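You operate a simulated robot arm through the tools that you are given. There is no shell and no other tool.

Carry out the task below with a simulated two-armed robot. There is one attempt and no reset: what you move stays moved.

Task
Stop the drum and take the bright orange temple out to the felt tray.
Fine: press STOP and wait till the drum stands before you free the latch; leave the other temples inside and shut the lid.

Only the result counts: the job must be done as asked and must still hold three seconds after the hand-in. Knocking over, shifting, dropping, spilling or breaking anything else fails it. A push-on lid holds only when it is set on centred and level and pressed home; a screw cap is set on level and turned clockwise until tight.

Robot
Two 7-joint arms with two-finger parallel grippers on one trunk, on a base that moves. Base frame: it is fixed to the floor where the robot stands at the start and does not move with it; the origin is under the middle of the robot, x ahead of it, y to its left, z up. Units: mm, rad, N and s.
The left shoulder is at the start at [50, 209, 1196], the right one opposite. With the tool pointing down near the work surface each hand reaches from about 100 to 900 mm from the robot's upright axis, wherever it stands, measured 20 degrees to its own side. Places, roughly: black temple, orange temple, teal temple [3250, -1500, 1000]; drum [3400, -1500, 900]; drum latch [3500, -1400, 1000]; drum lid [3400, -1500, 1000]; felt tray [3000, -2100, 800]; red drum button [3300, -1900, 800]. Payload 4.4 kg a hand.
Tool frame (each hand has its own): the origin (TCP) lies between the finger pads and is the grasp point; the fingertips stand 23 mm ahead of it; z points along the fingers, y is the line along which they close. The gripper opens to 94 mm. The fingers are 38 mm wide and 10 mm thick; the gripper's body (54 by 96 mm) begins 39 mm behind the TCP.
Orientation is that of the tool frame in the base frame, as a unit quaternion [w, x, y, z]. With the fingers straight down and closing along the base's y, the tool's x points along the base's -x, its y along +y and its z along -z.

Tools
- The arms move only by the tool play_rows. It takes "left_moves", "right_moves" or both (then of equal length, played together; a hand with none holds still); each is a list of rows, each a list of 3 entries, a list of its own where there are three numbers: the turn, a rotation vector about the base's x, y, z in rad, then the shift along the base's x, y, z in mm, then the gripper command, from -1 (fully open) to 1 (shut), values between in proportion. In form: [[[wx, wy, wz], [dx, dy, dz], jaw], ...]. A call has 1 to 20 rows; each row is the pose to reach, as a shift and turn from the pose commanded when the call began. A row lasts 0.2 s, in which the tool goes at most 50 mm and 0.15 rad; a call with a longer step from one row to the next is refused whole, and so is a gripper value outside its range. Where a pose cannot be reached the arm comes as near as it can. A force on the tool above 80 N (or 10 N above the force at the start of the call, whichever is more), or a blocked arm, ends the call early, and 0.2 s more pass. Each finger travels about 108 mm/s and halts on what it meets, pressing with about 24 N; the grip force reading is that of the motor and also rises with nothing between the fingers. The clock runs only during rows and for 0.2 s after the last one: add rows that repeat a pose to give the fingers time. The reply holds the time, the measured pose of the TCP, the force on the tool along the base axes, the opening and the grip force, in the units named above and with some noise, with the torque about the TCP (base axes, N m) and any sound that the robot's microphone picked up.
- Cameras (640 x 400 px; columns grow to the right, rows downward): "scene" is now at [156, -17.2, 1368.7]; the picture's right is [0.06, -1.00, 0.00], its down [-0.60, -0.04, -0.80] and it looks along [0.80, 0.05, -0.60] (base axes); focal length 287 px, centre (320, 200). "left" rides on the left gripper at [86, -16, -75] in its tool frame; the picture's right is [0.18, 0.98, 0.00], its down [-0.58, 0.11, -0.81] and it looks along [-0.79, 0.15, 0.59] (tool axes); focal length 243 px, centre (320, 200). "right" rides on the right gripper at [86, 16, -74] in its tool frame; the picture's right is [-0.18, 0.98, 0.00], its down [-0.58, -0.11, -0.81] and it looks along [-0.79, -0.15, 0.59] (tool axes); focal length 243 px, centre (320, 200). There is no depth. A picture from a camera that has moved, and an enlarged one, comes with that camera's place and axes in the base frame and with its lens. The place of the scene camera against the robot may be out by one fixed shift of up to 25 mm in any direction.
- snapshot(camera): a new picture of that camera. No time passes.
- raise_lower(by): slides the trunk up (or, below 0, down) by that many mm; the arms and the scene camera ride with it, the base frame stays. It gives what a move gives, with no picture.
- base_move(legs): drives the robot by 1 to 6 legs, each [ahead, left, turn to the left] in mm, mm and rad, along the robot's own axes; the way and the turn of a leg run together, so that a leg with both is an arc; at most 1500 mm and 3.142 rad a leg. The arms and the cameras ride along, it lands a little off, and it stops where it bumps. It gives what a move gives.
- pan_tilt(pan, tilt): turns the head with the scene camera to pan (to the left, within 1.396 rad either way) and tilt (down, from -0.506 to 1.204), counted from straight ahead of the robot. It gives what a move gives.
- inspect(camera, box): a new picture of the part [left, top, right, bottom] of that camera's present view, enlarged. No time passes.
- finish_job(): hands the job in; it is judged then, once.

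Places have to be worked out from the pictures, the camera data and where the tool is seen. Open the grippers and draw the arms clear of the work before you hand the job in, unless the task says otherwise.

The tools are called after ">>>" as a command line: name --argument value ..., lists and objects as JSON in quotes. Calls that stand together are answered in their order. play_rows: Moves the arms, as the interface text tells. Its arguments: {"type":"object","properties":{"left_moves":{"type":"array","items":{"type":"array"}},"right_moves":{"type":"array","items":{"type":"array"}}},"required":[]} The other tools are called the same way: raise_lower (by) moves the trunk up or down; base_move (legs) drives the base; pan_tilt (pan, tilt) turns the head that bears the scene camera; snapshot (camera) takes a picture; inspect (camera, box) takes an enlarged picture of a part of a camera's view; finish_job () hands the job in.

At the start:

```text
time: 0.0
left_tcp_pos: [551.4, 207.4, 1027.5]
left_tool_rot: [0.0, -0.001, 1.0, 0.0]
left_force: [0.8, -1.0, -0.5]
left_torque: [0.03, 0.02, 0.0]
left_finger_gap: 94.1
left_finger_force: 0.1
right_tcp_pos: [603.2, -240.9, 1091.7]
right_tool_rot: [0.0, 0.0, 1.0, 0.0]
right_force: [1.0, -0.7, -0.5]
right_torque: [0.01, 0.01, 0.04]
right_finger_gap: 94.1
right_finger_force: 0.0
trunk travel left (down, up): [-275.0, 288.0]
robot x, y, heading: [-0.4, 0.1, -0.001]
head pan, tilt (commanded): [0.059, 0.641]
```

scene: 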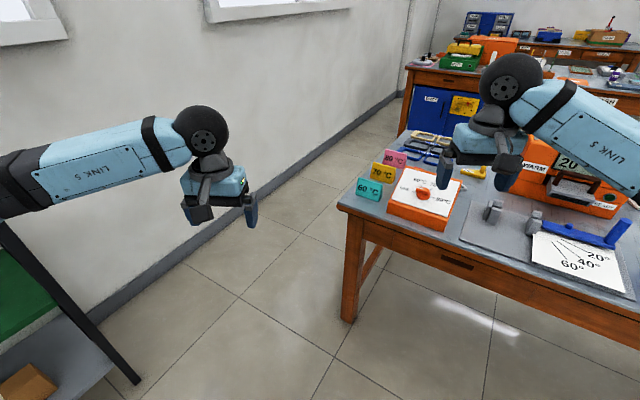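
right: 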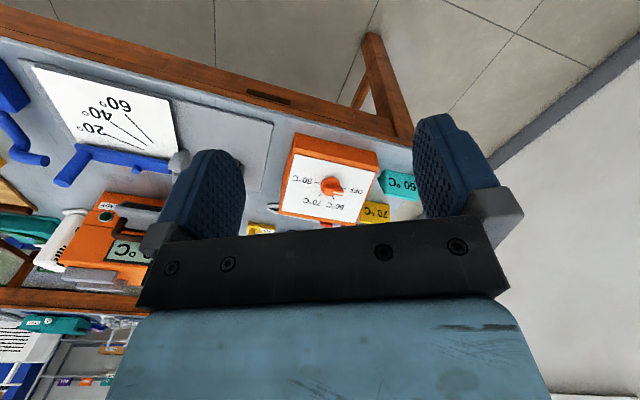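
left: 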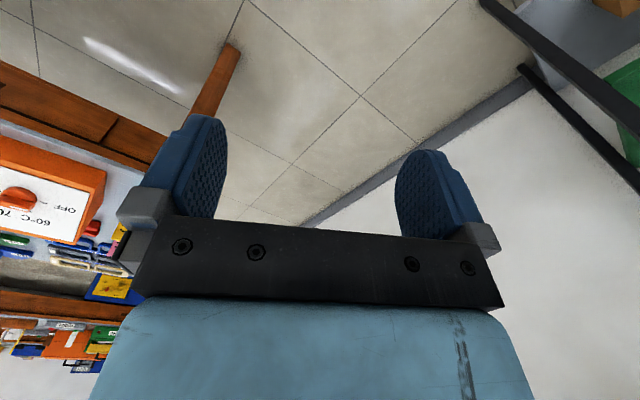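

The drum workplace is about 3.4 m ahead and 1.5 m to the right, so I first look around with the head to plan the drive.

>>> pan_tilt --pan -0.4 --tilt 0.3

>>> snapshot --camera "scene"

>>> pan_tilt --pan -1.2 --tilt 0.5

>>> snapshot --camera "scene"

>>> pan_tilt --pan 0.3 --tilt 0.4

>>> snapshot --camera "scene"

```text
time: 0.9
left_tcp_pos: [552.5, 207.8, 1026.5]
left_tool_rot: [0.0, 0.0, 1.0, -0.001]
left_force: [-0.8, -0.6, 0.2]
left_torque: [0.0, -0.03, 0.04]
left_finger_gap: 94.3
left_finger_force: 0.1
right_tcp_pos: [602.7, -242.2, 1091.3]
right_tool_rot: [0.0, -0.001, 1.0, 0.0]
right_force: [-0.2, 0.1, -0.2]
right_torque: [0.0, -0.02, 0.04]
right_finger_gap: 94.1
right_finger_force: 0.1
trunk travel left (down, up): [-275.0, 288.0]
robot x, y, heading: [-1.8, 0.1, -0.0]
head pan, tilt (commanded): [-0.4, 0.3]
```

```text
taken
camera scene: at [155.1, -58.6, 1399.6], right [-0.39, -0.92, 0.0], down [-0.27, 0.12, -0.96], along [0.88, -0.37, -0.3], focal length 287 px, centre (320, 200)
```

scene: 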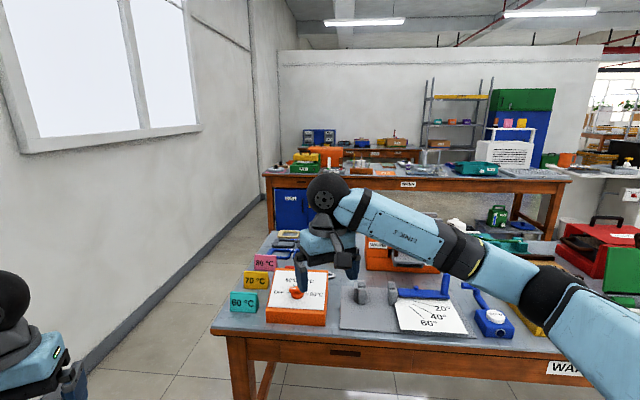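

```text
time: 2.0
left_tcp_pos: [552.5, 207.6, 1025.8]
left_tool_rot: [-0.001, -0.001, 1.0, 0.0]
left_force: [-0.7, 0.4, 0.7]
left_torque: [0.0, 0.03, 0.01]
left_finger_gap: 94.1
left_finger_force: 0.1
right_tcp_pos: [603.3, -242.5, 1091.1]
right_tool_rot: [0.0, 0.0, 1.0, -0.001]
right_force: [-0.9, -0.2, -0.9]
right_torque: [-0.02, -0.01, 0.0]
right_finger_gap: 93.9
right_finger_force: 0.0
trunk travel left (down, up): [-275.0, 288.0]
robot x, y, heading: [0.5, 1.4, 0.001]
head pan, tilt (commanded): [-1.201, 0.499]
```

```text
taken
camera scene: at [102.0, -107.2, 1381.3], right [-0.93, -0.36, 0.0], down [-0.17, 0.45, -0.88], along [0.32, -0.82, -0.48], focal length 287 px, centre (320, 200)
```

scene: 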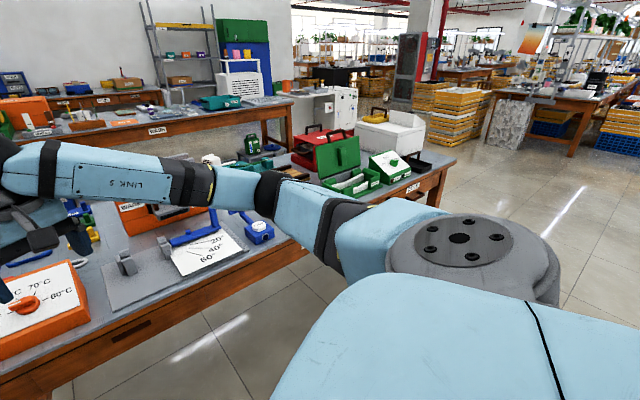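

```text
time: 3.6
left_tcp_pos: [551.5, 206.8, 1027.2]
left_tool_rot: [-0.001, 0.0, 1.0, 0.0]
left_force: [0.0, -0.6, -0.1]
left_torque: [0.01, 0.02, 0.0]
left_finger_gap: 93.7
left_finger_force: 0.0
right_tcp_pos: [603.0, -241.2, 1090.8]
right_tool_rot: [0.0, -0.001, 1.0, -0.001]
right_force: [0.3, -0.2, -0.6]
right_torque: [-0.01, -0.02, 0.0]
right_finger_gap: 93.9
right_finger_force: 0.0
trunk travel left (down, up): [-275.0, 288.0]
robot x, y, heading: [-2.4, 2.6, -0.003]
head pan, tilt (commanded): [0.3, 0.4]
```

```text
taken
camera scene: at [157.5, 4.9, 1390.4], right [0.3, -0.96, 0.0], down [-0.37, -0.11, -0.92], along [0.88, 0.27, -0.39], focal length 287 px, centre (320, 200)
```

scene: 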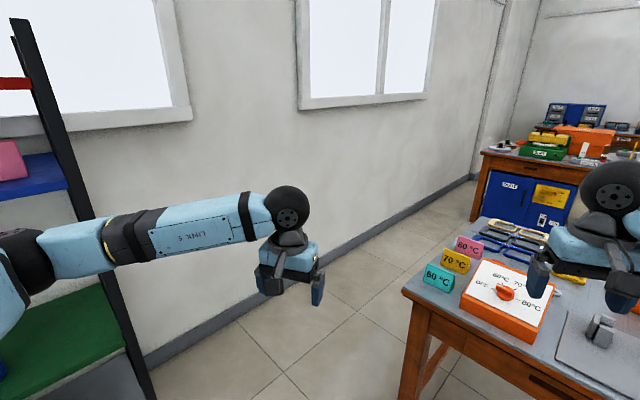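

Several benches stand in a row; I enlarge the view toward the given drum direction to find the drum.

>>> pan_tilt --pan -0.4 --tilt 0.3

>>> inspect --camera "scene" --box '[260, 110, 420, 210]'

>>> inspect --camera "scene" --box '[400, 60, 640, 210]'

```text
time: 4.7
left_tcp_pos: [551.1, 207.9, 1026.7]
left_tool_rot: [0.0, 0.0, 1.0, 0.0]
left_force: [0.0, 0.1, 0.2]
left_torque: [-0.01, -0.02, 0.0]
left_finger_gap: 94.0
left_finger_force: 0.0
right_tcp_pos: [603.6, -240.4, 1090.1]
right_tool_rot: [0.0, -0.001, 1.0, 0.0]
right_force: [0.8, -0.3, 0.1]
right_torque: [0.0, 0.0, 0.01]
right_finger_gap: 94.0
right_finger_force: 0.0
trunk travel left (down, up): [-275.0, 288.0]
robot x, y, heading: [-1.5, 2.6, 0.002]
head pan, tilt (commanded): [-0.4, 0.3]
```

```text
4.00 times, centred on (340, 160) of scene
camera zoom: at [155.0, -58.7, 1399.6], right [-0.39, -0.92, 0.0], down [-0.27, 0.11, -0.96], along [0.88, -0.37, -0.3], focal length 1148 px, centre (240, 360)
```

zoom: 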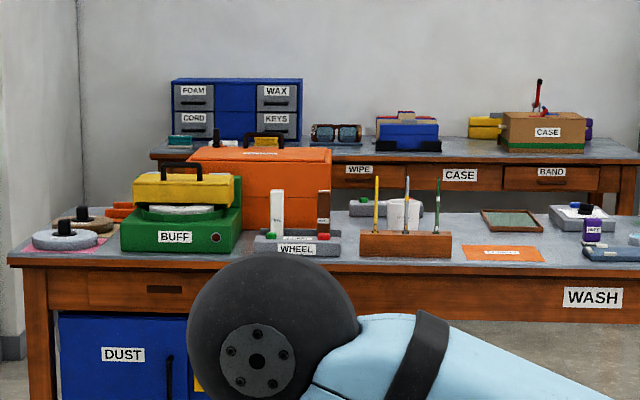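

```text
2.67 times, centred on (520, 135) of scene
camera zoom: at [155.0, -58.7, 1399.6], right [-0.39, -0.92, 0.0], down [-0.27, 0.11, -0.96], along [0.88, -0.37, -0.3], focal length 765 px, centre (-213, 373)
```

zoom: 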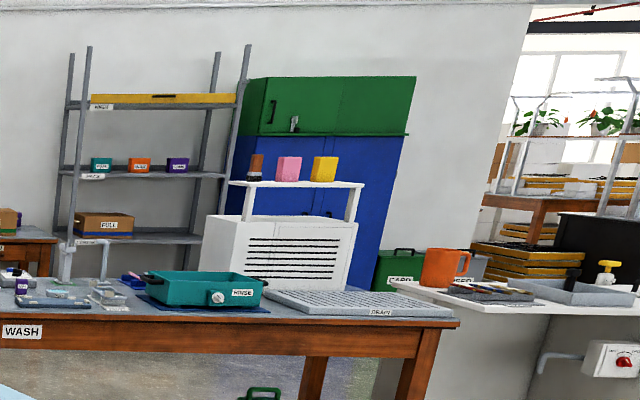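

The WASH bench (turned by about -0.5 rad against my base frame) carries the drum, the tray and the button; a WARM bench stands between. I check the free floor on the right and left for a route.

>>> pan_tilt --pan -1.39 --tilt 0.3

>>> snapshot --camera "scene"

>>> pan_tilt --pan 0.9 --tilt 0.6

>>> snapshot --camera "scene"

>>> pan_tilt --pan 0.1 --tilt 0.9

>>> snapshot --camera "scene"

```text
time: 6.0
left_tcp_pos: [551.2, 206.8, 1026.4]
left_tool_rot: [0.0, 0.0, 1.0, 0.0]
left_force: [-0.2, -0.5, -1.0]
left_torque: [-0.01, 0.0, 0.02]
left_finger_gap: 93.8
left_finger_force: 0.1
right_tcp_pos: [603.3, -242.6, 1090.5]
right_tool_rot: [0.0, 0.0, 1.0, 0.0]
right_force: [-0.8, -0.5, 0.4]
right_torque: [0.02, 0.01, -0.01]
right_finger_gap: 94.0
right_finger_force: 0.1
trunk travel left (down, up): [-275.0, 288.0]
robot x, y, heading: [-0.4, -2.0, 0.002]
head pan, tilt (commanded): [-1.389, 0.3]
```

```text
taken
camera scene: at [85.9, -114.2, 1399.6], right [-0.98, -0.18, 0.0], down [-0.05, 0.29, -0.96], along [0.17, -0.94, -0.3], focal length 287 px, centre (320, 200)
```

scene: 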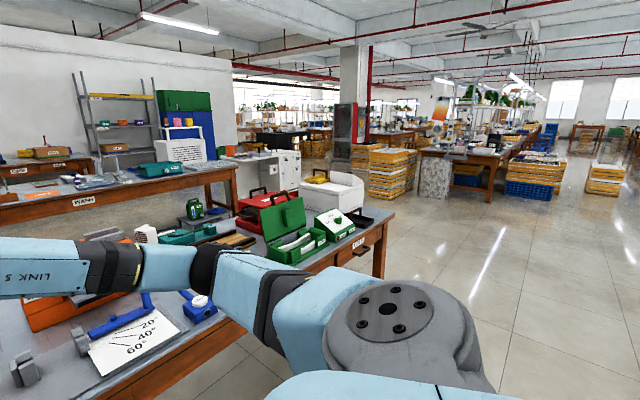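

```text
time: 8.1
left_tcp_pos: [552.0, 206.2, 1026.5]
left_tool_rot: [0.0, 0.0, 1.0, 0.0]
left_force: [1.0, 0.0, 0.2]
left_torque: [0.01, -0.01, 0.0]
left_finger_gap: 94.2
left_finger_force: 0.2
right_tcp_pos: [601.8, -242.0, 1090.4]
right_tool_rot: [0.0, 0.0, 1.0, 0.0]
right_force: [0.2, -0.3, -0.6]
right_torque: [0.0, 0.0, 0.0]
right_finger_gap: 93.7
right_finger_force: 0.1
trunk travel left (down, up): [-275.0, 288.0]
robot x, y, heading: [0.7, 0.3, 0.001]
head pan, tilt (commanded): [0.901, 0.6]
```

```text
taken
camera scene: at [123.9, 46.8, 1372.2], right [0.78, -0.62, 0.0], down [-0.35, -0.44, -0.83], along [0.51, 0.65, -0.56], focal length 287 px, centre (320, 200)
```

scene: 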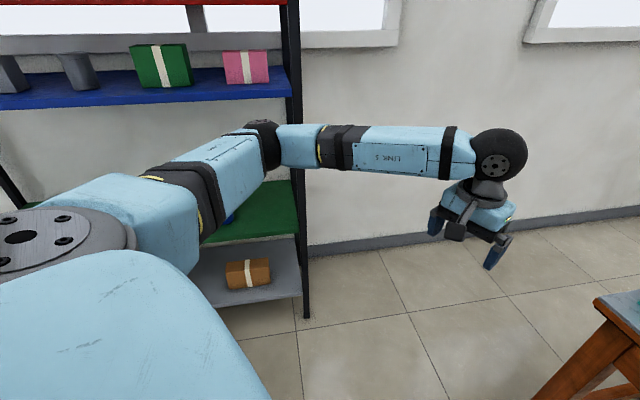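

```text
time: 9.2
left_tcp_pos: [551.9, 206.4, 1026.6]
left_tool_rot: [0.0, 0.0, 1.0, 0.0]
left_force: [0.5, 0.2, 1.2]
left_torque: [-0.02, -0.01, 0.01]
left_finger_gap: 94.1
left_finger_force: 0.1
right_tcp_pos: [602.8, -240.6, 1091.1]
right_tool_rot: [-0.001, 0.0, 1.0, 0.001]
right_force: [0.1, 0.5, 0.4]
right_torque: [-0.01, 0.0, -0.01]
right_finger_gap: 93.8
right_finger_force: 0.1
trunk travel left (down, up): [-275.0, 288.0]
robot x, y, heading: [-0.3, -0.4, -0.0]
head pan, tilt (commanded): [0.099, 0.901]
```

```text
taken
camera scene: at [144.1, -14.8, 1347.4], right [0.1, -0.99, 0.0], down [-0.78, -0.08, -0.62], along [0.62, 0.06, -0.78], focal length 287 px, centre (320, 200)
```

scene: 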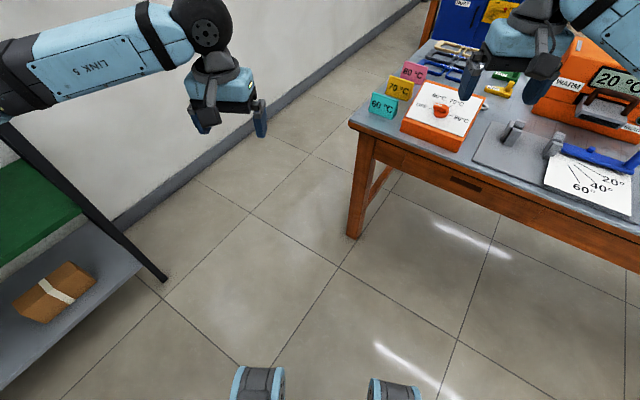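

The right side looks open; I enlarge the view there to check the passage beyond the WARM bench's right end.

>>> pan_tilt --pan -1.39 --tilt 0.3

>>> inspect --camera "scene" --box '[160, 100, 480, 300]'

>>> inspect --camera "scene" --box '[0, 100, 240, 250]'

```text
time: 10.8
left_tcp_pos: [551.6, 206.5, 1026.7]
left_tool_rot: [0.0, 0.0, 1.0, 0.0]
left_force: [0.7, 0.1, 0.3]
left_torque: [0.0, -0.02, -0.02]
left_finger_gap: 93.8
left_finger_force: 0.1
right_tcp_pos: [604.5, -241.7, 1090.8]
right_tool_rot: [0.0, 0.0, 1.0, 0.0]
right_force: [-0.4, 0.2, 0.2]
right_torque: [-0.03, 0.0, 0.02]
right_finger_gap: 94.3
right_finger_force: 0.2
trunk travel left (down, up): [-275.0, 288.0]
robot x, y, heading: [0.5, 1.0, -0.001]
head pan, tilt (commanded): [-1.389, 0.3]
```

```text
2.00 times, centred on (320, 200) of scene
camera zoom: at [85.9, -114.2, 1399.6], right [-0.98, -0.18, 0.0], down [-0.05, 0.29, -0.96], along [0.17, -0.94, -0.3], focal length 574 px, centre (320, 200)
```

zoom: 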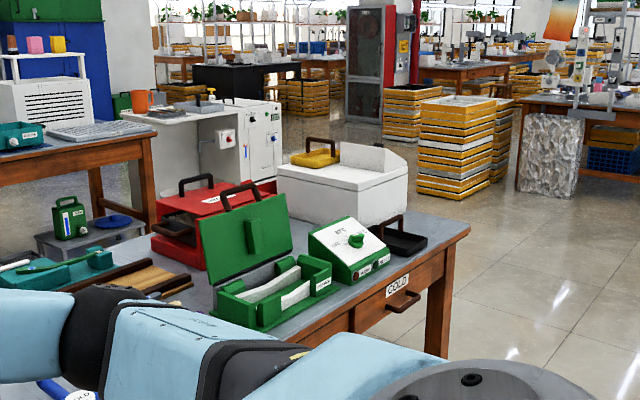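

```text
2.67 times, centred on (120, 175) of scene
camera zoom: at [85.9, -114.2, 1399.6], right [-0.98, -0.18, 0.0], down [-0.05, 0.29, -0.96], along [0.17, -0.94, -0.3], focal length 765 px, centre (853, 267)
```

zoom: 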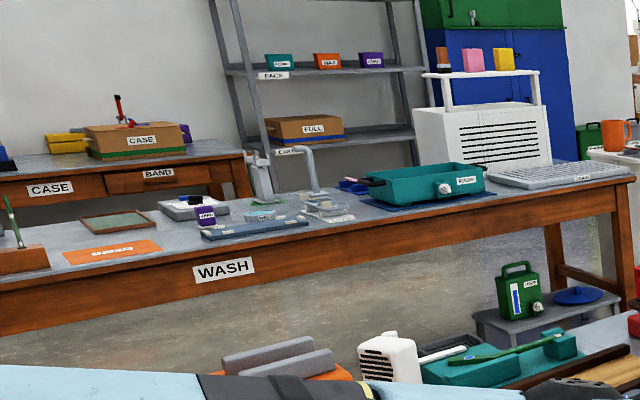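

The right side is open: the WARM bench ends near [-50, -1830], and behind it there is an aisle in front of WASH. I turn parallel to the benches (about -0.48 rad) and slide right past the bench end.

>>> base_move --legs '[[0, 0, -0.48], [0, -1500, 0], [0, -850, 0]]'

>>> pan_tilt --pan 0.5 --tilt 0.4

>>> snapshot --camera "scene"

>>> pan_tilt --pan -0.2 --tilt 0.5

>>> snapshot --camera "scene"

```text
time: 33.0
left_tcp_pos: [-556.6, -2158.4, 1025.6]
left_tool_rot: [0.0, 0.253, 0.967, 0.001]
left_force: [0.0, 0.2, 0.5]
left_torque: [-0.01, 0.03, 0.02]
left_finger_gap: 94.1
left_finger_force: 0.1
right_tcp_pos: [-730.8, -2574.2, 1090.8]
right_tool_rot: [-0.001, 0.252, 0.968, 0.0]
right_force: [-0.2, -0.5, 0.2]
right_torque: [-0.01, 0.0, -0.02]
right_finger_gap: 93.9
right_finger_force: 0.0
trunk travel left (down, up): [-275.0, 288.0]
robot x, y, heading: [-1141.1, -2070.8, -0.509]
head pan, tilt (commanded): [-1.389, 0.3]
```

```text
time: 34.9
left_tcp_pos: [-555.7, -2158.7, 1027.6]
left_tool_rot: [0.0, 0.252, 0.968, 0.001]
left_force: [0.0, -0.7, -0.3]
left_torque: [0.0, -0.02, 0.02]
left_finger_gap: 94.2
left_finger_force: 0.0
right_tcp_pos: [-731.1, -2574.7, 1092.1]
right_tool_rot: [0.0, 0.254, 0.967, 0.0]
right_force: [0.1, 0.1, 0.7]
right_torque: [0.0, 0.03, -0.02]
right_finger_gap: 94.3
right_finger_force: 0.1
trunk travel left (down, up): [-275.0, 288.0]
robot x, y, heading: [-1137.9, -2069.0, -0.511]
head pan, tilt (commanded): [0.499, 0.4]
```

```text
taken
camera scene: at [-985.4, -2125.3, 1390.4], right [-0.01, -1.0, 0.0], down [-0.39, 0.01, -0.92], along [0.92, -0.01, -0.39], focal length 287 px, centre (320, 200)
```

scene: 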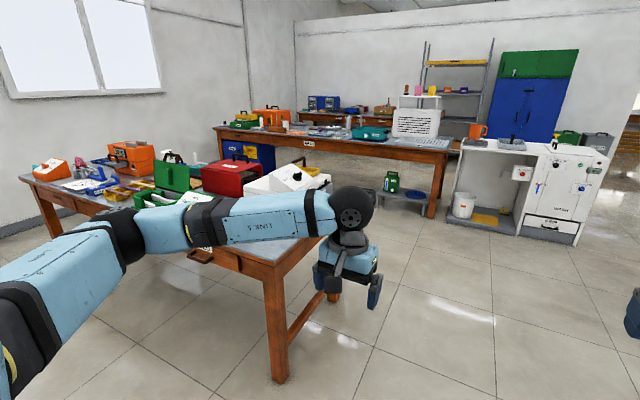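

```text
time: 36.0
left_tcp_pos: [-555.1, -2157.9, 1026.4]
left_tool_rot: [0.0, 0.254, 0.967, 0.0]
left_force: [0.7, -0.3, -0.3]
left_torque: [-0.02, 0.03, 0.02]
left_finger_gap: 94.0
left_finger_force: 0.0
right_tcp_pos: [-732.1, -2575.8, 1091.5]
right_tool_rot: [-0.001, 0.253, 0.967, 0.001]
right_force: [0.6, -0.2, -0.4]
right_torque: [-0.03, 0.02, -0.02]
right_finger_gap: 93.8
right_finger_force: 0.0
trunk travel left (down, up): [-275.0, 288.0]
robot x, y, heading: [-1141.3, -2069.3, -0.515]
head pan, tilt (commanded): [-0.201, 0.499]
```

```text
taken
camera scene: at [-1009.1, -2183.4, 1381.3], right [-0.65, -0.76, 0.0], down [-0.36, 0.31, -0.88], along [0.66, -0.57, -0.48], focal length 287 px, centre (320, 200)
```

scene: 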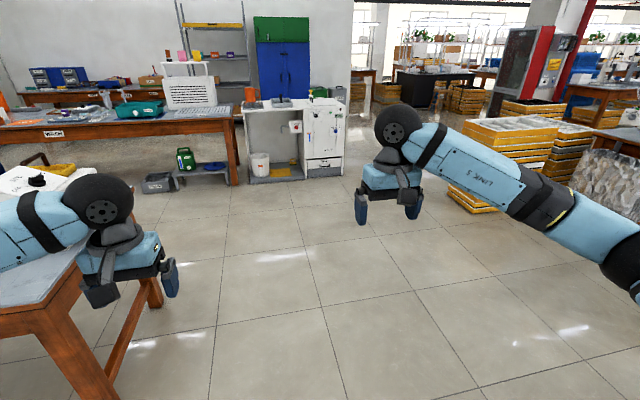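

The WARM bench's right end lies at about [-160, -1990] and WASH's front runs about 3.1 m along the room axis; the aisle is wide. I sidestep a bit more and drive ahead past the bench end.

>>> base_move --legs '[[0, -250, 0.02], [1500, 0, 0], [600, 0, 0]]'

>>> pan_tilt --pan 0.6 --tilt 0.4

>>> snapshot --camera "scene"

>>> pan_tilt --pan 1.3 --tilt 0.5

>>> snapshot --camera "scene"

```text
time: 48.8
left_tcp_pos: [1187.8, -3309.3, 1026.6]
left_tool_rot: [0.0, 0.227, 0.974, 0.0]
left_force: [0.7, -0.2, -0.9]
left_torque: [0.02, 0.03, 0.02]
left_finger_gap: 94.2
left_finger_force: 0.0
right_tcp_pos: [1036.7, -3735.1, 1090.7]
right_tool_rot: [0.0, 0.227, 0.974, 0.0]
right_force: [-0.2, -0.1, 0.6]
right_torque: [0.04, -0.02, 0.02]
right_finger_gap: 93.8
right_finger_force: 0.1
trunk travel left (down, up): [-275.0, 288.0]
robot x, y, heading: [603.9, -3247.4, -0.457]
head pan, tilt (commanded): [-0.201, 0.499]
```

```text
time: 49.9
left_tcp_pos: [1187.7, -3309.8, 1026.6]
left_tool_rot: [0.0, 0.227, 0.974, 0.0]
left_force: [-1.0, -0.9, -0.5]
left_torque: [0.01, 0.03, -0.01]
left_finger_gap: 93.9
left_finger_force: 0.0
right_tcp_pos: [1035.5, -3735.2, 1089.5]
right_tool_rot: [0.001, 0.226, 0.974, 0.0]
right_force: [-0.4, 0.1, -0.7]
right_torque: [-0.02, 0.02, 0.03]
right_finger_gap: 93.9
right_finger_force: 0.0
trunk travel left (down, up): [-275.0, 288.0]
robot x, y, heading: [598.8, -3254.9, -0.459]
head pan, tilt (commanded): [0.6, 0.4]
```

```text
taken
camera scene: at [754.9, -3291.2, 1390.4], right [0.14, -0.99, 0.0], down [-0.39, -0.06, -0.92], along [0.91, 0.13, -0.39], focal length 287 px, centre (320, 200)
```

scene: 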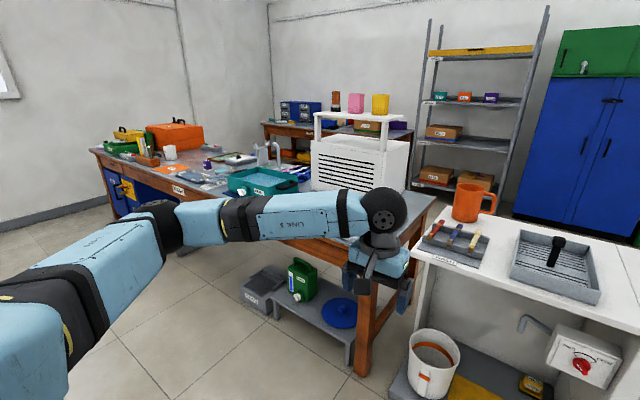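

```text
time: 51.0
left_tcp_pos: [1188.0, -3309.4, 1025.6]
left_tool_rot: [0.0, 0.227, 0.974, 0.0]
left_force: [0.4, 0.5, 0.3]
left_torque: [0.0, 0.0, 0.03]
left_finger_gap: 93.7
left_finger_force: 0.1
right_tcp_pos: [1035.8, -3734.9, 1090.9]
right_tool_rot: [0.001, 0.227, 0.974, 0.0]
right_force: [0.1, 0.1, 0.3]
right_torque: [-0.03, 0.02, 0.01]
right_finger_gap: 93.9
right_finger_force: 0.1
trunk travel left (down, up): [-275.0, 288.0]
robot x, y, heading: [600.9, -3251.2, -0.462]
head pan, tilt (commanded): [1.3, 0.499]
```

```text
taken
camera scene: at [723.8, -3236.5, 1381.3], right [0.75, -0.67, 0.0], down [-0.32, -0.36, -0.88], along [0.58, 0.66, -0.48], focal length 287 px, centre (320, 200)
```

scene: 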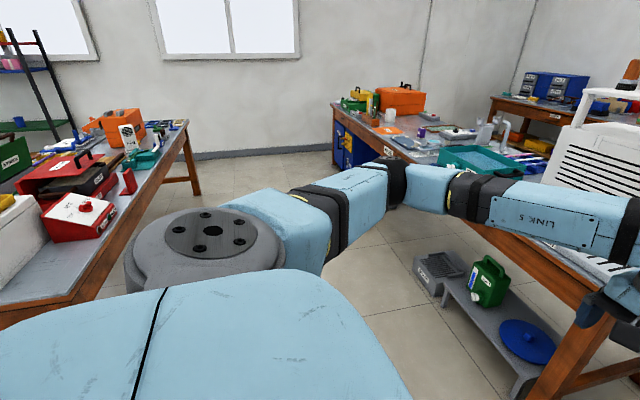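

The drum (orange box) is at the far left end of WASH, whose front lies ahead of me with a clear aisle. I slide left along the aisle toward it.

>>> base_move --legs '[[0, 1400, 0], [0, 1200, 0]]'

>>> pan_tilt --pan 0.15 --tilt 0.45

>>> snapshot --camera "scene"

>>> inspect --camera "scene" --box '[160, 60, 480, 260]'

```text
time: 73.6
left_tcp_pos: [2337.9, -1013.2, 1025.8]
left_tool_rot: [-0.001, 0.233, 0.973, 0.0]
left_force: [0.3, 0.9, 0.0]
left_torque: [-0.02, -0.03, -0.01]
left_finger_gap: 93.9
left_finger_force: 0.0
right_tcp_pos: [2181.4, -1436.8, 1090.3]
right_tool_rot: [0.0, 0.231, 0.973, 0.0]
right_force: [0.5, 0.6, 1.1]
right_torque: [-0.01, 0.01, 0.01]
right_finger_gap: 94.0
right_finger_force: 0.0
trunk travel left (down, up): [-275.0, 288.0]
robot x, y, heading: [1752.8, -948.9, -0.466]
head pan, tilt (commanded): [1.3, 0.499]
```

```text
time: 75.0
left_tcp_pos: [2338.2, -1013.3, 1026.7]
left_tool_rot: [0.0, 0.231, 0.973, 0.0]
left_force: [0.2, 0.2, -0.3]
left_torque: [0.0, 0.0, 0.02]
left_finger_gap: 93.8
left_finger_force: 0.1
right_tcp_pos: [2179.6, -1436.8, 1091.0]
right_tool_rot: [0.0, 0.231, 0.973, 0.0]
right_force: [0.2, -0.4, 0.3]
right_torque: [0.01, 0.02, 0.02]
right_finger_gap: 94.2
right_finger_force: 0.1
trunk travel left (down, up): [-275.0, 288.0]
robot x, y, heading: [1750.3, -949.8, -0.466]
head pan, tilt (commanded): [0.15, 0.45]
```

```text
taken
camera scene: at [1901.2, -1030.2, 1385.7], right [-0.31, -0.95, 0.0], down [-0.41, 0.14, -0.9], along [0.86, -0.28, -0.44], focal length 287 px, centre (320, 200)
```

scene: 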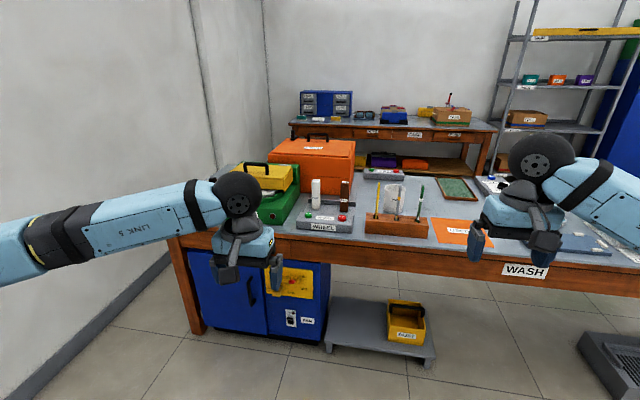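

```text
2.00 times, centred on (320, 160) of scene
camera zoom: at [1901.2, -1030.2, 1385.7], right [-0.31, -0.95, 0.0], down [-0.41, 0.14, -0.9], along [0.86, -0.28, -0.44], focal length 574 px, centre (320, 280)
```

zoom: 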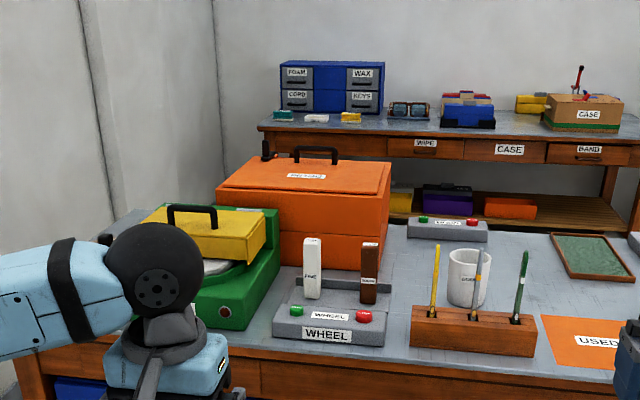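

The drum is the big orange box with a black handle; its own grey control box with green/red buttons stands right of it (the WHEEL box in front is another machine). I raise the trunk so the hands clear the items and approach the bench partway.

>>> raise_lower --by 200

>>> base_move --legs '[[400, 0, -0.02]]'

>>> pan_tilt --pan 0.1 --tilt 0.6

>>> snapshot --camera "scene"

>>> inspect --camera "scene" --box '[200, 60, 440, 210]'

```text
time: 77.1
left_tcp_pos: [2338.8, -1012.4, 1227.2]
left_tool_rot: [0.001, 0.233, 0.973, 0.0]
left_force: [0.5, 0.4, -0.2]
left_torque: [-0.02, 0.01, 0.01]
left_finger_gap: 93.9
left_finger_force: 0.0
right_tcp_pos: [2181.7, -1436.1, 1291.3]
right_tool_rot: [0.0, 0.232, 0.973, 0.0]
right_force: [-0.5, -0.6, -0.1]
right_torque: [0.0, 0.01, -0.05]
right_finger_gap: 94.0
right_finger_force: 0.1
trunk travel left (down, up): [-475.0, 88.0]
robot x, y, heading: [1751.5, -951.8, -0.47]
head pan, tilt (commanded): [0.15, 0.45]
```

```text
time: 79.6
left_tcp_pos: [2685.6, -1201.7, 1227.7]
left_tool_rot: [0.0, 0.238, 0.971, 0.0]
left_force: [0.5, 0.0, 0.0]
left_torque: [0.02, -0.01, 0.03]
left_finger_gap: 94.2
left_finger_force: 0.2
right_tcp_pos: [2522.5, -1622.2, 1290.7]
right_tool_rot: [0.0, 0.24, 0.971, 0.0]
right_force: [0.0, 0.6, 0.8]
right_torque: [-0.01, 0.03, 0.01]
right_finger_gap: 93.8
right_finger_force: 0.0
trunk travel left (down, up): [-475.0, 88.0]
robot x, y, heading: [2099.8, -1126.8, -0.484]
head pan, tilt (commanded): [0.15, 0.45]
```

```text
time: 80.3
left_tcp_pos: [2686.3, -1201.3, 1227.2]
left_tool_rot: [0.0, 0.24, 0.971, 0.0]
left_force: [1.0, -1.1, 0.5]
left_torque: [0.02, 0.0, 0.0]
left_finger_gap: 94.0
left_finger_force: 0.2
right_tcp_pos: [2522.0, -1624.1, 1290.4]
right_tool_rot: [0.0, 0.24, 0.971, 0.0]
right_force: [0.3, -0.7, 0.8]
right_torque: [-0.01, 0.02, -0.01]
right_finger_gap: 94.1
right_finger_force: 0.1
trunk travel left (down, up): [-475.0, 88.0]
robot x, y, heading: [2099.3, -1129.8, -0.483]
head pan, tilt (commanded): [0.099, 0.6]
```

```text
taken
camera scene: at [2245.0, -1215.6, 1572.1], right [-0.37, -0.93, 0.0], down [-0.52, 0.21, -0.83], along [0.77, -0.31, -0.56], focal length 287 px, centre (320, 200)
```

scene: 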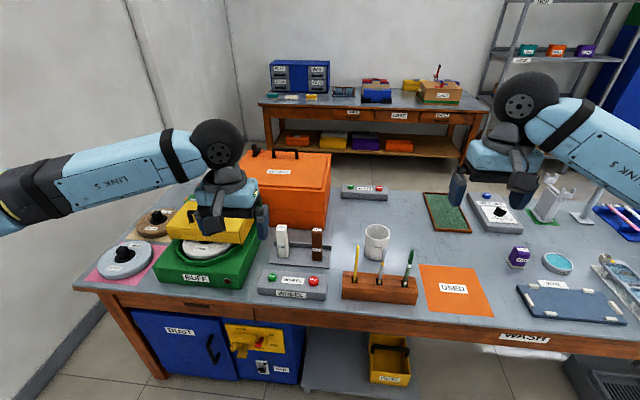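

```text
2.67 times, centred on (320, 135) of scene
camera zoom: at [2245.0, -1215.6, 1572.1], right [-0.37, -0.93, 0.0], down [-0.52, 0.21, -0.83], along [0.77, -0.31, -0.56], focal length 765 px, centre (320, 373)
```

zoom: 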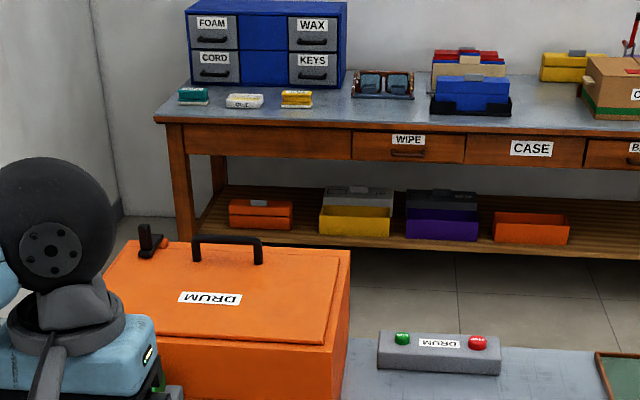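

The DRUM lettering, handle and latch all face the far side, so the drum is meant to be worked from the aisle behind WASH. I go back along the front aisle to the right, past the white table, to get round behind.

>>> base_move --legs '[[-100, -1250, 0], [0, -1250, 0], [0, -800, 0]]'

>>> pan_tilt --pan 0.0 --tilt 0.5

>>> snapshot --camera "scene"

>>> pan_tilt --pan -0.8 --tilt 0.5

>>> snapshot --camera "scene"

```text
time: 109.3
left_tcp_pos: [1064.3, -4080.1, 1227.9]
left_tool_rot: [0.0, 0.244, 0.97, 0.0]
left_force: [-0.2, -0.2, -0.6]
left_torque: [0.0, 0.03, 0.0]
left_finger_gap: 94.0
left_finger_force: 0.1
right_tcp_pos: [897.4, -4498.6, 1290.8]
right_tool_rot: [0.0, 0.243, 0.97, -0.001]
right_force: [-0.3, 0.1, 1.0]
right_torque: [0.02, 0.0, 0.0]
right_finger_gap: 93.9
right_finger_force: 0.0
trunk travel left (down, up): [-475.0, 88.0]
robot x, y, heading: [478.2, -3999.3, -0.493]
head pan, tilt (commanded): [0.099, 0.6]
```

```text
time: 110.0
left_tcp_pos: [1062.7, -4079.0, 1227.7]
left_tool_rot: [0.0, 0.243, 0.97, 0.0]
left_force: [0.3, -1.0, -1.0]
left_torque: [-0.02, -0.01, -0.02]
left_finger_gap: 94.2
left_finger_force: 0.1
right_tcp_pos: [896.2, -4499.7, 1291.3]
right_tool_rot: [0.0, 0.243, 0.97, 0.0]
right_force: [0.0, -0.1, -0.1]
right_torque: [0.02, -0.02, 0.02]
right_finger_gap: 93.7
right_finger_force: 0.1
trunk travel left (down, up): [-475.0, 88.0]
robot x, y, heading: [480.4, -3998.0, -0.487]
head pan, tilt (commanded): [0.0, 0.499]
```

```text
taken
camera scene: at [620.3, -4098.8, 1581.2], right [-0.47, -0.88, 0.0], down [-0.42, 0.23, -0.88], along [0.77, -0.41, -0.48], focal length 287 px, centre (320, 200)
```

scene: 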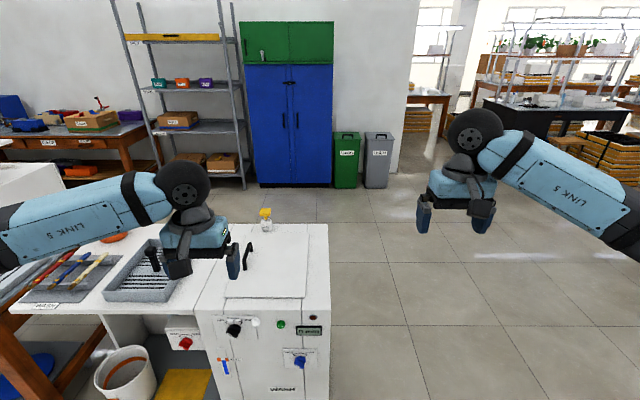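

```text
time: 111.1
left_tcp_pos: [1064.7, -4080.1, 1227.7]
left_tool_rot: [0.0, 0.243, 0.97, 0.0]
left_force: [-0.9, 0.6, -0.1]
left_torque: [-0.02, 0.0, 0.02]
left_finger_gap: 93.8
left_finger_force: 0.1
right_tcp_pos: [895.7, -4499.8, 1290.7]
right_tool_rot: [0.0, 0.242, 0.97, -0.001]
right_force: [-0.3, 0.3, -0.2]
right_torque: [0.0, -0.01, -0.01]
right_finger_gap: 93.9
right_finger_force: 0.1
trunk travel left (down, up): [-475.0, 88.0]
robot x, y, heading: [478.3, -3999.7, -0.493]
head pan, tilt (commanded): [-0.799, 0.499]
```

```text
taken
camera scene: at [565.4, -4143.3, 1581.2], right [-0.96, -0.28, 0.0], down [-0.13, 0.46, -0.88], along [0.24, -0.84, -0.48], focal length 287 px, centre (320, 200)
```

scene: 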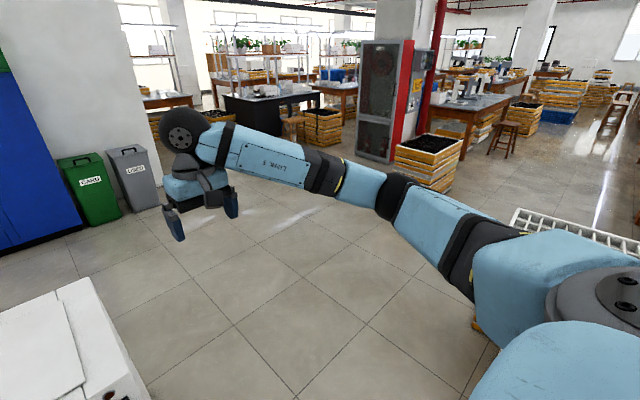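

The white table's right side is at about v = -3360 in room terms with open floor to its right and behind. I sidestep right 550 mm, then go ahead past it to the zone behind the benches.

>>> base_move --legs '[[0, -560, 0], [1300, 0, 0], [900, 0, 0]]'

>>> pan_tilt --pan 0.9 --tilt 0.45

>>> snapshot --camera "scene"

>>> pan_tilt --pan 1.39 --tilt 0.45

>>> snapshot --camera "scene"

```text
time: 127.0
left_tcp_pos: [2733.4, -5631.1, 1227.1]
left_tool_rot: [0.0, 0.239, 0.971, 0.0]
left_force: [0.4, -0.4, -0.2]
left_torque: [0.01, -0.04, -0.02]
left_finger_gap: 94.0
left_finger_force: 0.1
right_tcp_pos: [2570.8, -6052.0, 1291.4]
right_tool_rot: [0.001, 0.239, 0.971, 0.0]
right_force: [-0.5, 0.1, -0.6]
right_torque: [-0.02, -0.02, 0.02]
right_finger_gap: 94.1
right_finger_force: 0.1
trunk travel left (down, up): [-475.0, 88.0]
robot x, y, heading: [2146.8, -5556.8, -0.486]
head pan, tilt (commanded): [-0.799, 0.499]
```

```text
time: 128.8
left_tcp_pos: [2733.4, -5631.7, 1227.5]
left_tool_rot: [0.0, 0.24, 0.971, 0.0]
left_force: [-0.1, -0.3, 0.8]
left_torque: [0.01, 0.03, 0.02]
left_finger_gap: 94.3
left_finger_force: 0.0
right_tcp_pos: [2569.5, -6052.2, 1291.8]
right_tool_rot: [0.0, 0.239, 0.971, 0.001]
right_force: [-0.7, 0.5, 0.2]
right_torque: [0.01, 0.0, 0.01]
right_finger_gap: 94.1
right_finger_force: 0.0
trunk travel left (down, up): [-475.0, 88.0]
robot x, y, heading: [2145.9, -5555.4, -0.484]
head pan, tilt (commanded): [0.901, 0.45]
```

```text
taken
camera scene: at [2294.1, -5574.5, 1585.7], right [0.4, -0.91, 0.0], down [-0.4, -0.18, -0.9], along [0.82, 0.36, -0.44], focal length 287 px, centre (320, 200)
```

scene: 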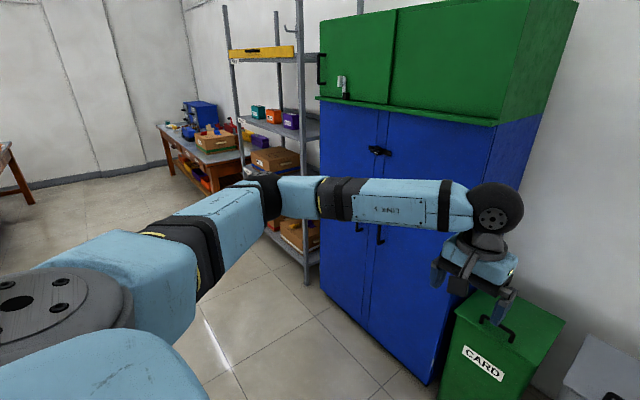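

```text
time: 129.7
left_tcp_pos: [2733.4, -5631.3, 1227.1]
left_tool_rot: [0.0, 0.239, 0.971, 0.0]
left_force: [0.1, -0.1, -0.2]
left_torque: [0.0, 0.0, 0.0]
left_finger_gap: 94.1
left_finger_force: 0.0
right_tcp_pos: [2571.3, -6050.7, 1290.4]
right_tool_rot: [0.0, 0.24, 0.971, 0.0]
right_force: [0.1, 0.5, 0.3]
right_torque: [0.0, 0.0, -0.01]
right_finger_gap: 94.1
right_finger_force: 0.1
trunk travel left (down, up): [-475.0, 88.0]
robot x, y, heading: [2145.3, -5559.1, -0.483]
head pan, tilt (commanded): [1.389, 0.45]
```

```text
taken
camera scene: at [2266.8, -5539.4, 1585.7], right [0.79, -0.62, 0.0], down [-0.27, -0.34, -0.9], along [0.56, 0.71, -0.44], focal length 287 px, centre (320, 200)
```

scene: 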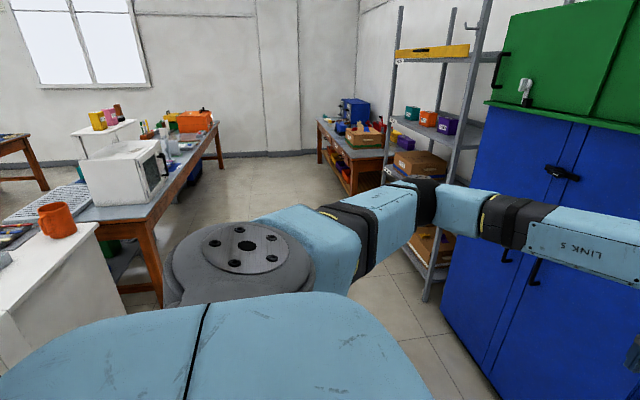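

I am behind the bench line; the rear aisle between WASH (rear edge near u=3840) and CASE is about 1.7 m wide and clear. I turn left to drive along it toward the drum.

>>> base_move --legs '[[0, 0, 1.571], [1500, 0, 0], [1400, 0, 0]]'

>>> pan_tilt --pan 0.5 --tilt 0.5

>>> snapshot --camera "scene"

```text
time: 147.7
left_tcp_pos: [3541.6, -2368.5, 1226.9]
left_tool_rot: [0.0, -0.518, 0.855, -0.001]
left_force: [0.8, 0.0, -0.1]
left_torque: [0.02, -0.01, -0.01]
left_finger_gap: 94.0
left_finger_force: 0.1
right_tcp_pos: [3962.3, -2530.5, 1291.1]
right_tool_rot: [0.0, -0.519, 0.855, 0.001]
right_force: [0.8, 0.0, -0.8]
right_torque: [0.02, 0.03, -0.03]
right_finger_gap: 93.9
right_finger_force: 0.0
trunk travel left (down, up): [-475.0, 88.0]
robot x, y, heading: [3473.4, -2954.5, 1.093]
head pan, tilt (commanded): [1.389, 0.45]
```

```text
time: 148.8
left_tcp_pos: [3540.9, -2370.1, 1227.2]
left_tool_rot: [0.0, -0.519, 0.855, -0.001]
left_force: [0.5, -0.9, -0.5]
left_torque: [-0.03, -0.02, -0.02]
left_finger_gap: 93.9
left_finger_force: 0.0
right_tcp_pos: [3961.7, -2529.7, 1291.2]
right_tool_rot: [0.0, -0.519, 0.855, 0.0]
right_force: [0.2, 0.0, -0.2]
right_torque: [0.02, -0.02, 0.03]
right_finger_gap: 94.2
right_finger_force: 0.1
trunk travel left (down, up): [-475.0, 88.0]
robot x, y, heading: [3467.9, -2956.1, 1.09]
head pan, tilt (commanded): [0.499, 0.499]
```

```text
taken
camera scene: at [3501.2, -2825.5, 1581.2], right [1.0, 0.02, 0.0], down [0.01, -0.48, -0.88], along [-0.02, 0.88, -0.48], focal length 287 px, centre (320, 200)
```

scene: 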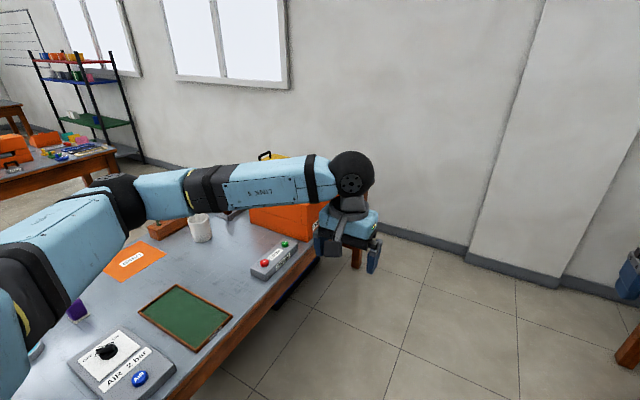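

The drum, its button box (red STOP nearest me) and the green felt tray line the rear edge. I drive on about 1 m and turn left to face the bench from behind.

>>> base_move --legs '[[1000, 0, 0], [0, 0, 1.571]]'

>>> pan_tilt --pan 0.0 --tilt 0.7

>>> snapshot --camera "scene"

```text
time: 157.8
left_tcp_pos: [3345.3, -1974.5, 1226.5]
left_tool_rot: [0.0, 0.968, -0.25, 0.0]
left_force: [0.9, 0.8, 0.0]
left_torque: [-0.03, 0.03, 0.04]
left_finger_gap: 94.0
left_finger_force: 0.1
right_tcp_pos: [3518.1, -1557.2, 1290.8]
right_tool_rot: [0.0, 0.968, -0.25, 0.0]
right_force: [0.4, -0.3, 0.2]
right_torque: [0.03, 0.01, -0.02]
right_finger_gap: 94.1
right_finger_force: 0.1
trunk travel left (down, up): [-475.0, 88.0]
robot x, y, heading: [3928.4, -2062.0, 2.635]
head pan, tilt (commanded): [0.499, 0.499]
```

```text
time: 158.7
left_tcp_pos: [3346.5, -1974.9, 1225.5]
left_tool_rot: [0.0, 0.968, -0.25, 0.001]
left_force: [0.8, 0.2, -0.2]
left_torque: [-0.01, -0.04, -0.03]
left_finger_gap: 94.0
left_finger_force: 0.1
right_tcp_pos: [3519.5, -1556.0, 1290.7]
right_tool_rot: [0.0, 0.969, -0.249, 0.0]
right_force: [-0.1, 0.4, 0.5]
right_torque: [-0.04, -0.01, 0.04]
right_finger_gap: 94.0
right_finger_force: 0.0
trunk travel left (down, up): [-475.0, 88.0]
robot x, y, heading: [3929.3, -2062.0, 2.634]
head pan, tilt (commanded): [0.0, 0.7]
```

```text
taken
camera scene: at [3797.5, -2009.2, 1563.6], right [0.48, 0.88, 0.0], down [0.56, -0.31, -0.77], along [-0.67, 0.37, -0.64], focal length 287 px, centre (320, 200)
```

scene: 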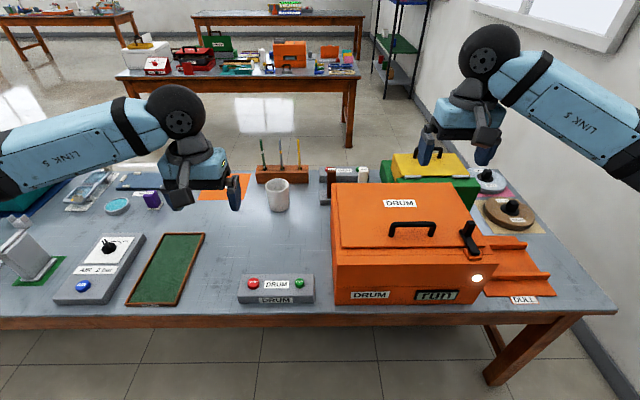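

Now I face the drum from its operating side: it shows "run" with a lit lamp; red STOP is left on its control box, latch lever at the lid's right, felt tray to the left. I move closer to the bench edge and square up.

>>> base_move --legs '[[230, 0, 0.035]]'

>>> pan_tilt --pan -0.1 --tilt 0.9

>>> snapshot --camera "scene"

>>> inspect --camera "scene" --box '[320, 130, 560, 280]'

>>> snapshot --camera "right"

>>> snapshot --camera "left"

```text
time: 160.4
left_tcp_pos: [3143.4, -1889.3, 1226.7]
left_tool_rot: [0.0, 0.972, -0.234, -0.001]
left_force: [0.6, 0.0, 0.1]
left_torque: [0.03, 0.03, -0.04]
left_finger_gap: 94.2
left_finger_force: 0.0
right_tcp_pos: [3300.5, -1466.2, 1291.8]
right_tool_rot: [-0.001, 0.973, -0.232, -0.001]
right_force: [0.8, 0.2, -0.2]
right_torque: [0.0, 0.01, 0.02]
right_finger_gap: 93.8
right_finger_force: 0.0
trunk travel left (down, up): [-475.0, 88.0]
robot x, y, heading: [3726.8, -1955.4, 2.667]
head pan, tilt (commanded): [0.0, 0.7]
```

```text
time: 161.2
left_tcp_pos: [3141.5, -1888.4, 1225.7]
left_tool_rot: [0.0, 0.972, -0.233, 0.0]
left_force: [-0.3, 0.1, -0.2]
left_torque: [-0.01, 0.01, 0.02]
left_finger_gap: 93.9
left_finger_force: 0.1
right_tcp_pos: [3298.6, -1464.8, 1290.2]
right_tool_rot: [0.0, 0.973, -0.232, -0.001]
right_force: [-0.3, 0.8, 0.7]
right_torque: [0.03, 0.03, 0.02]
right_finger_gap: 93.9
right_finger_force: 0.0
trunk travel left (down, up): [-475.0, 88.0]
robot x, y, heading: [3728.7, -1953.3, 2.676]
head pan, tilt (commanded): [-0.099, 0.901]
```

```text
taken
camera scene: at [3605.6, -1904.8, 1547.3], right [0.54, 0.84, 0.0], down [0.66, -0.42, -0.62], along [-0.52, 0.34, -0.78], focal length 287 px, centre (320, 200)
```

scene: 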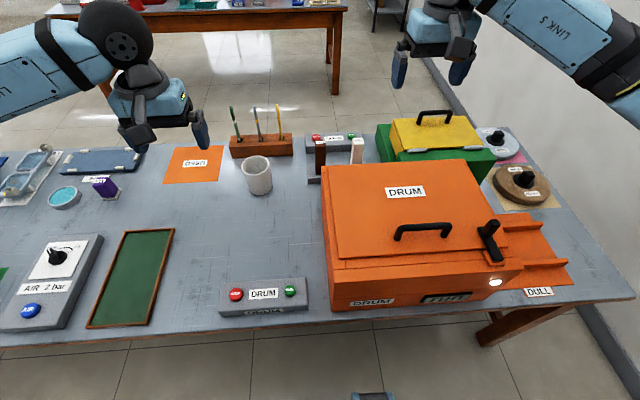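

```text
2.67 times, centred on (440, 205) of scene
camera zoom: at [3605.6, -1904.8, 1547.3], right [0.54, 0.84, 0.0], down [0.66, -0.42, -0.62], along [-0.52, 0.34, -0.78], focal length 765 px, centre (0, 187)
```

zoom: 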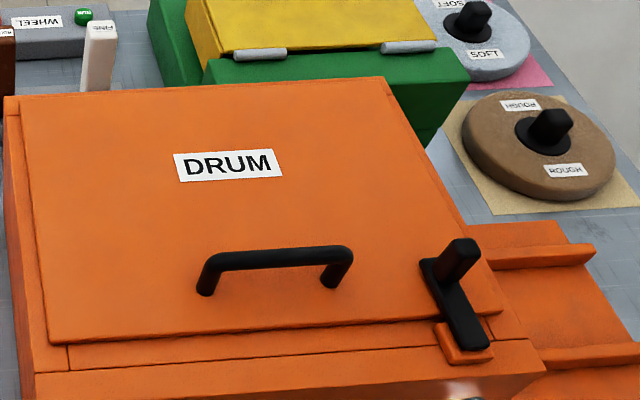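

```text
taken
camera right: at [3370.2, -1519.4, 1366.8], right [-0.61, -0.79, 0.0], down [-0.47, 0.36, 0.81], along [-0.64, 0.49, -0.59], focal length 243 px, centre (320, 200)
```

right: 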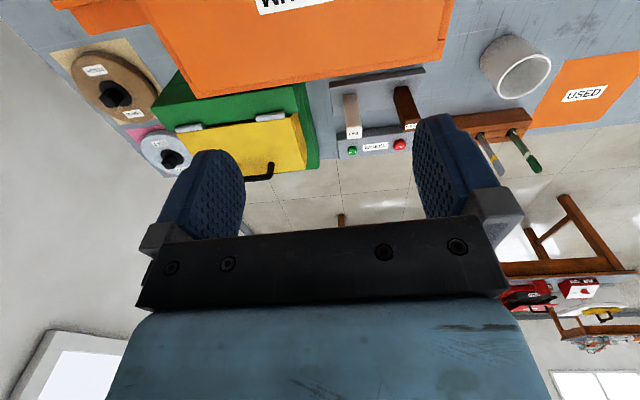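

```text
taken
camera left: at [3225.9, -1913.5, 1301.8], right [-0.28, -0.96, 0.0], down [-0.57, 0.17, 0.81], along [-0.77, 0.23, -0.59], focal length 243 px, centre (320, 200)
```

left: 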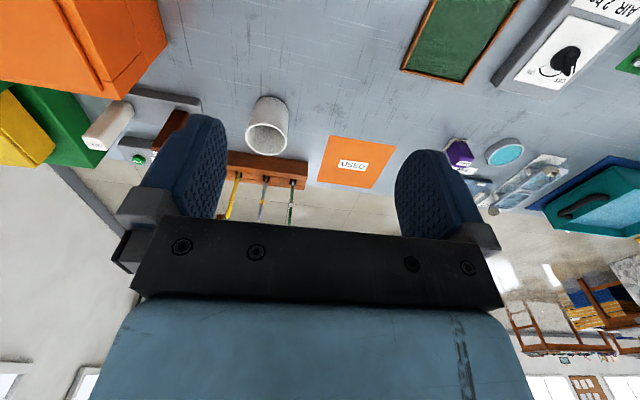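

Latch lever, lid handle and STOP button are all visible; the button is near [3272, -1935, 845]. I move the left hand, fingers shut, to a hover above it to locate it with the hand camera.

>>> play_rows --left_moves '[[[0, 0, 0], [43, -15, 0], 1], [[0, 0, 0], [87, -31, 0], 1], [[0, 0, 0], [130, -46, 0], 1], [[0, 0, 0], [130, -46, -45], 1], [[0, 0, 0], [130, -46, -90], 1], [[0, 0, 0], [130, -46, -135], 1], [[0, 0, 0], [130, -46, -180], 1], [[0, 0, 0], [130, -46, -225], 1], [[0, 0, 0], [130, -46, -255], 1], [[0, 0, 0], [130, -46, -255], 1]]'

>>> snapshot --camera "left"

>>> snapshot --camera "scene"

```text
time: 163.4
left_tcp_pos: [3274.0, -1934.4, 972.2]
left_tool_rot: [0.0, 0.972, -0.233, 0.0]
left_force: [0.5, 0.1, -0.6]
left_torque: [0.01, -0.02, -0.03]
left_finger_gap: 0.0
left_finger_force: 23.8
right_tcp_pos: [3301.3, -1465.2, 1291.6]
right_tool_rot: [0.0, 0.973, -0.233, 0.0]
right_force: [-0.8, 0.4, -0.3]
right_torque: [0.01, -0.01, 0.0]
right_finger_gap: 93.8
right_finger_force: 0.0
trunk travel left (down, up): [-475.0, 88.0]
robot x, y, heading: [3727.5, -1957.0, 2.673]
head pan, tilt (commanded): [-0.099, 0.901]
```

```text
taken
camera left: at [3357.6, -1960.0, 1048.5], right [-0.28, -0.96, 0.0], down [-0.57, 0.17, 0.81], along [-0.77, 0.23, -0.59], focal length 243 px, centre (320, 200)
```

left: 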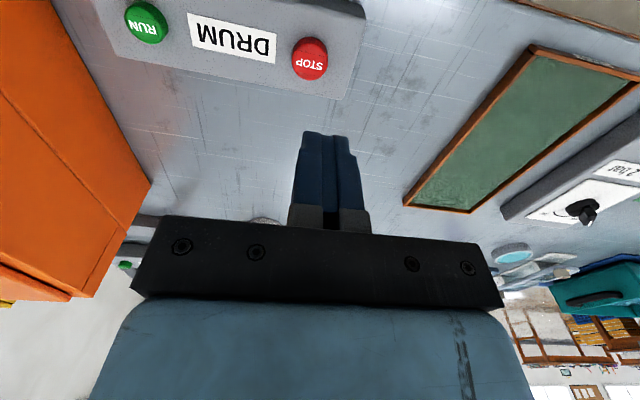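

```text
taken
camera scene: at [3606.4, -1905.1, 1547.4], right [0.54, 0.84, 0.0], down [0.66, -0.42, -0.62], along [-0.52, 0.34, -0.78], focal length 287 px, centre (320, 200)
```

scene: 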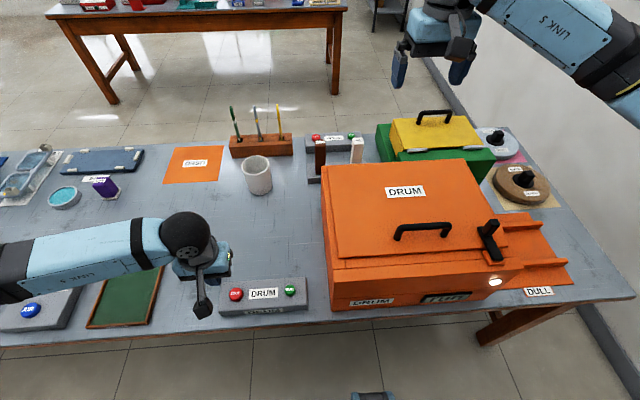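

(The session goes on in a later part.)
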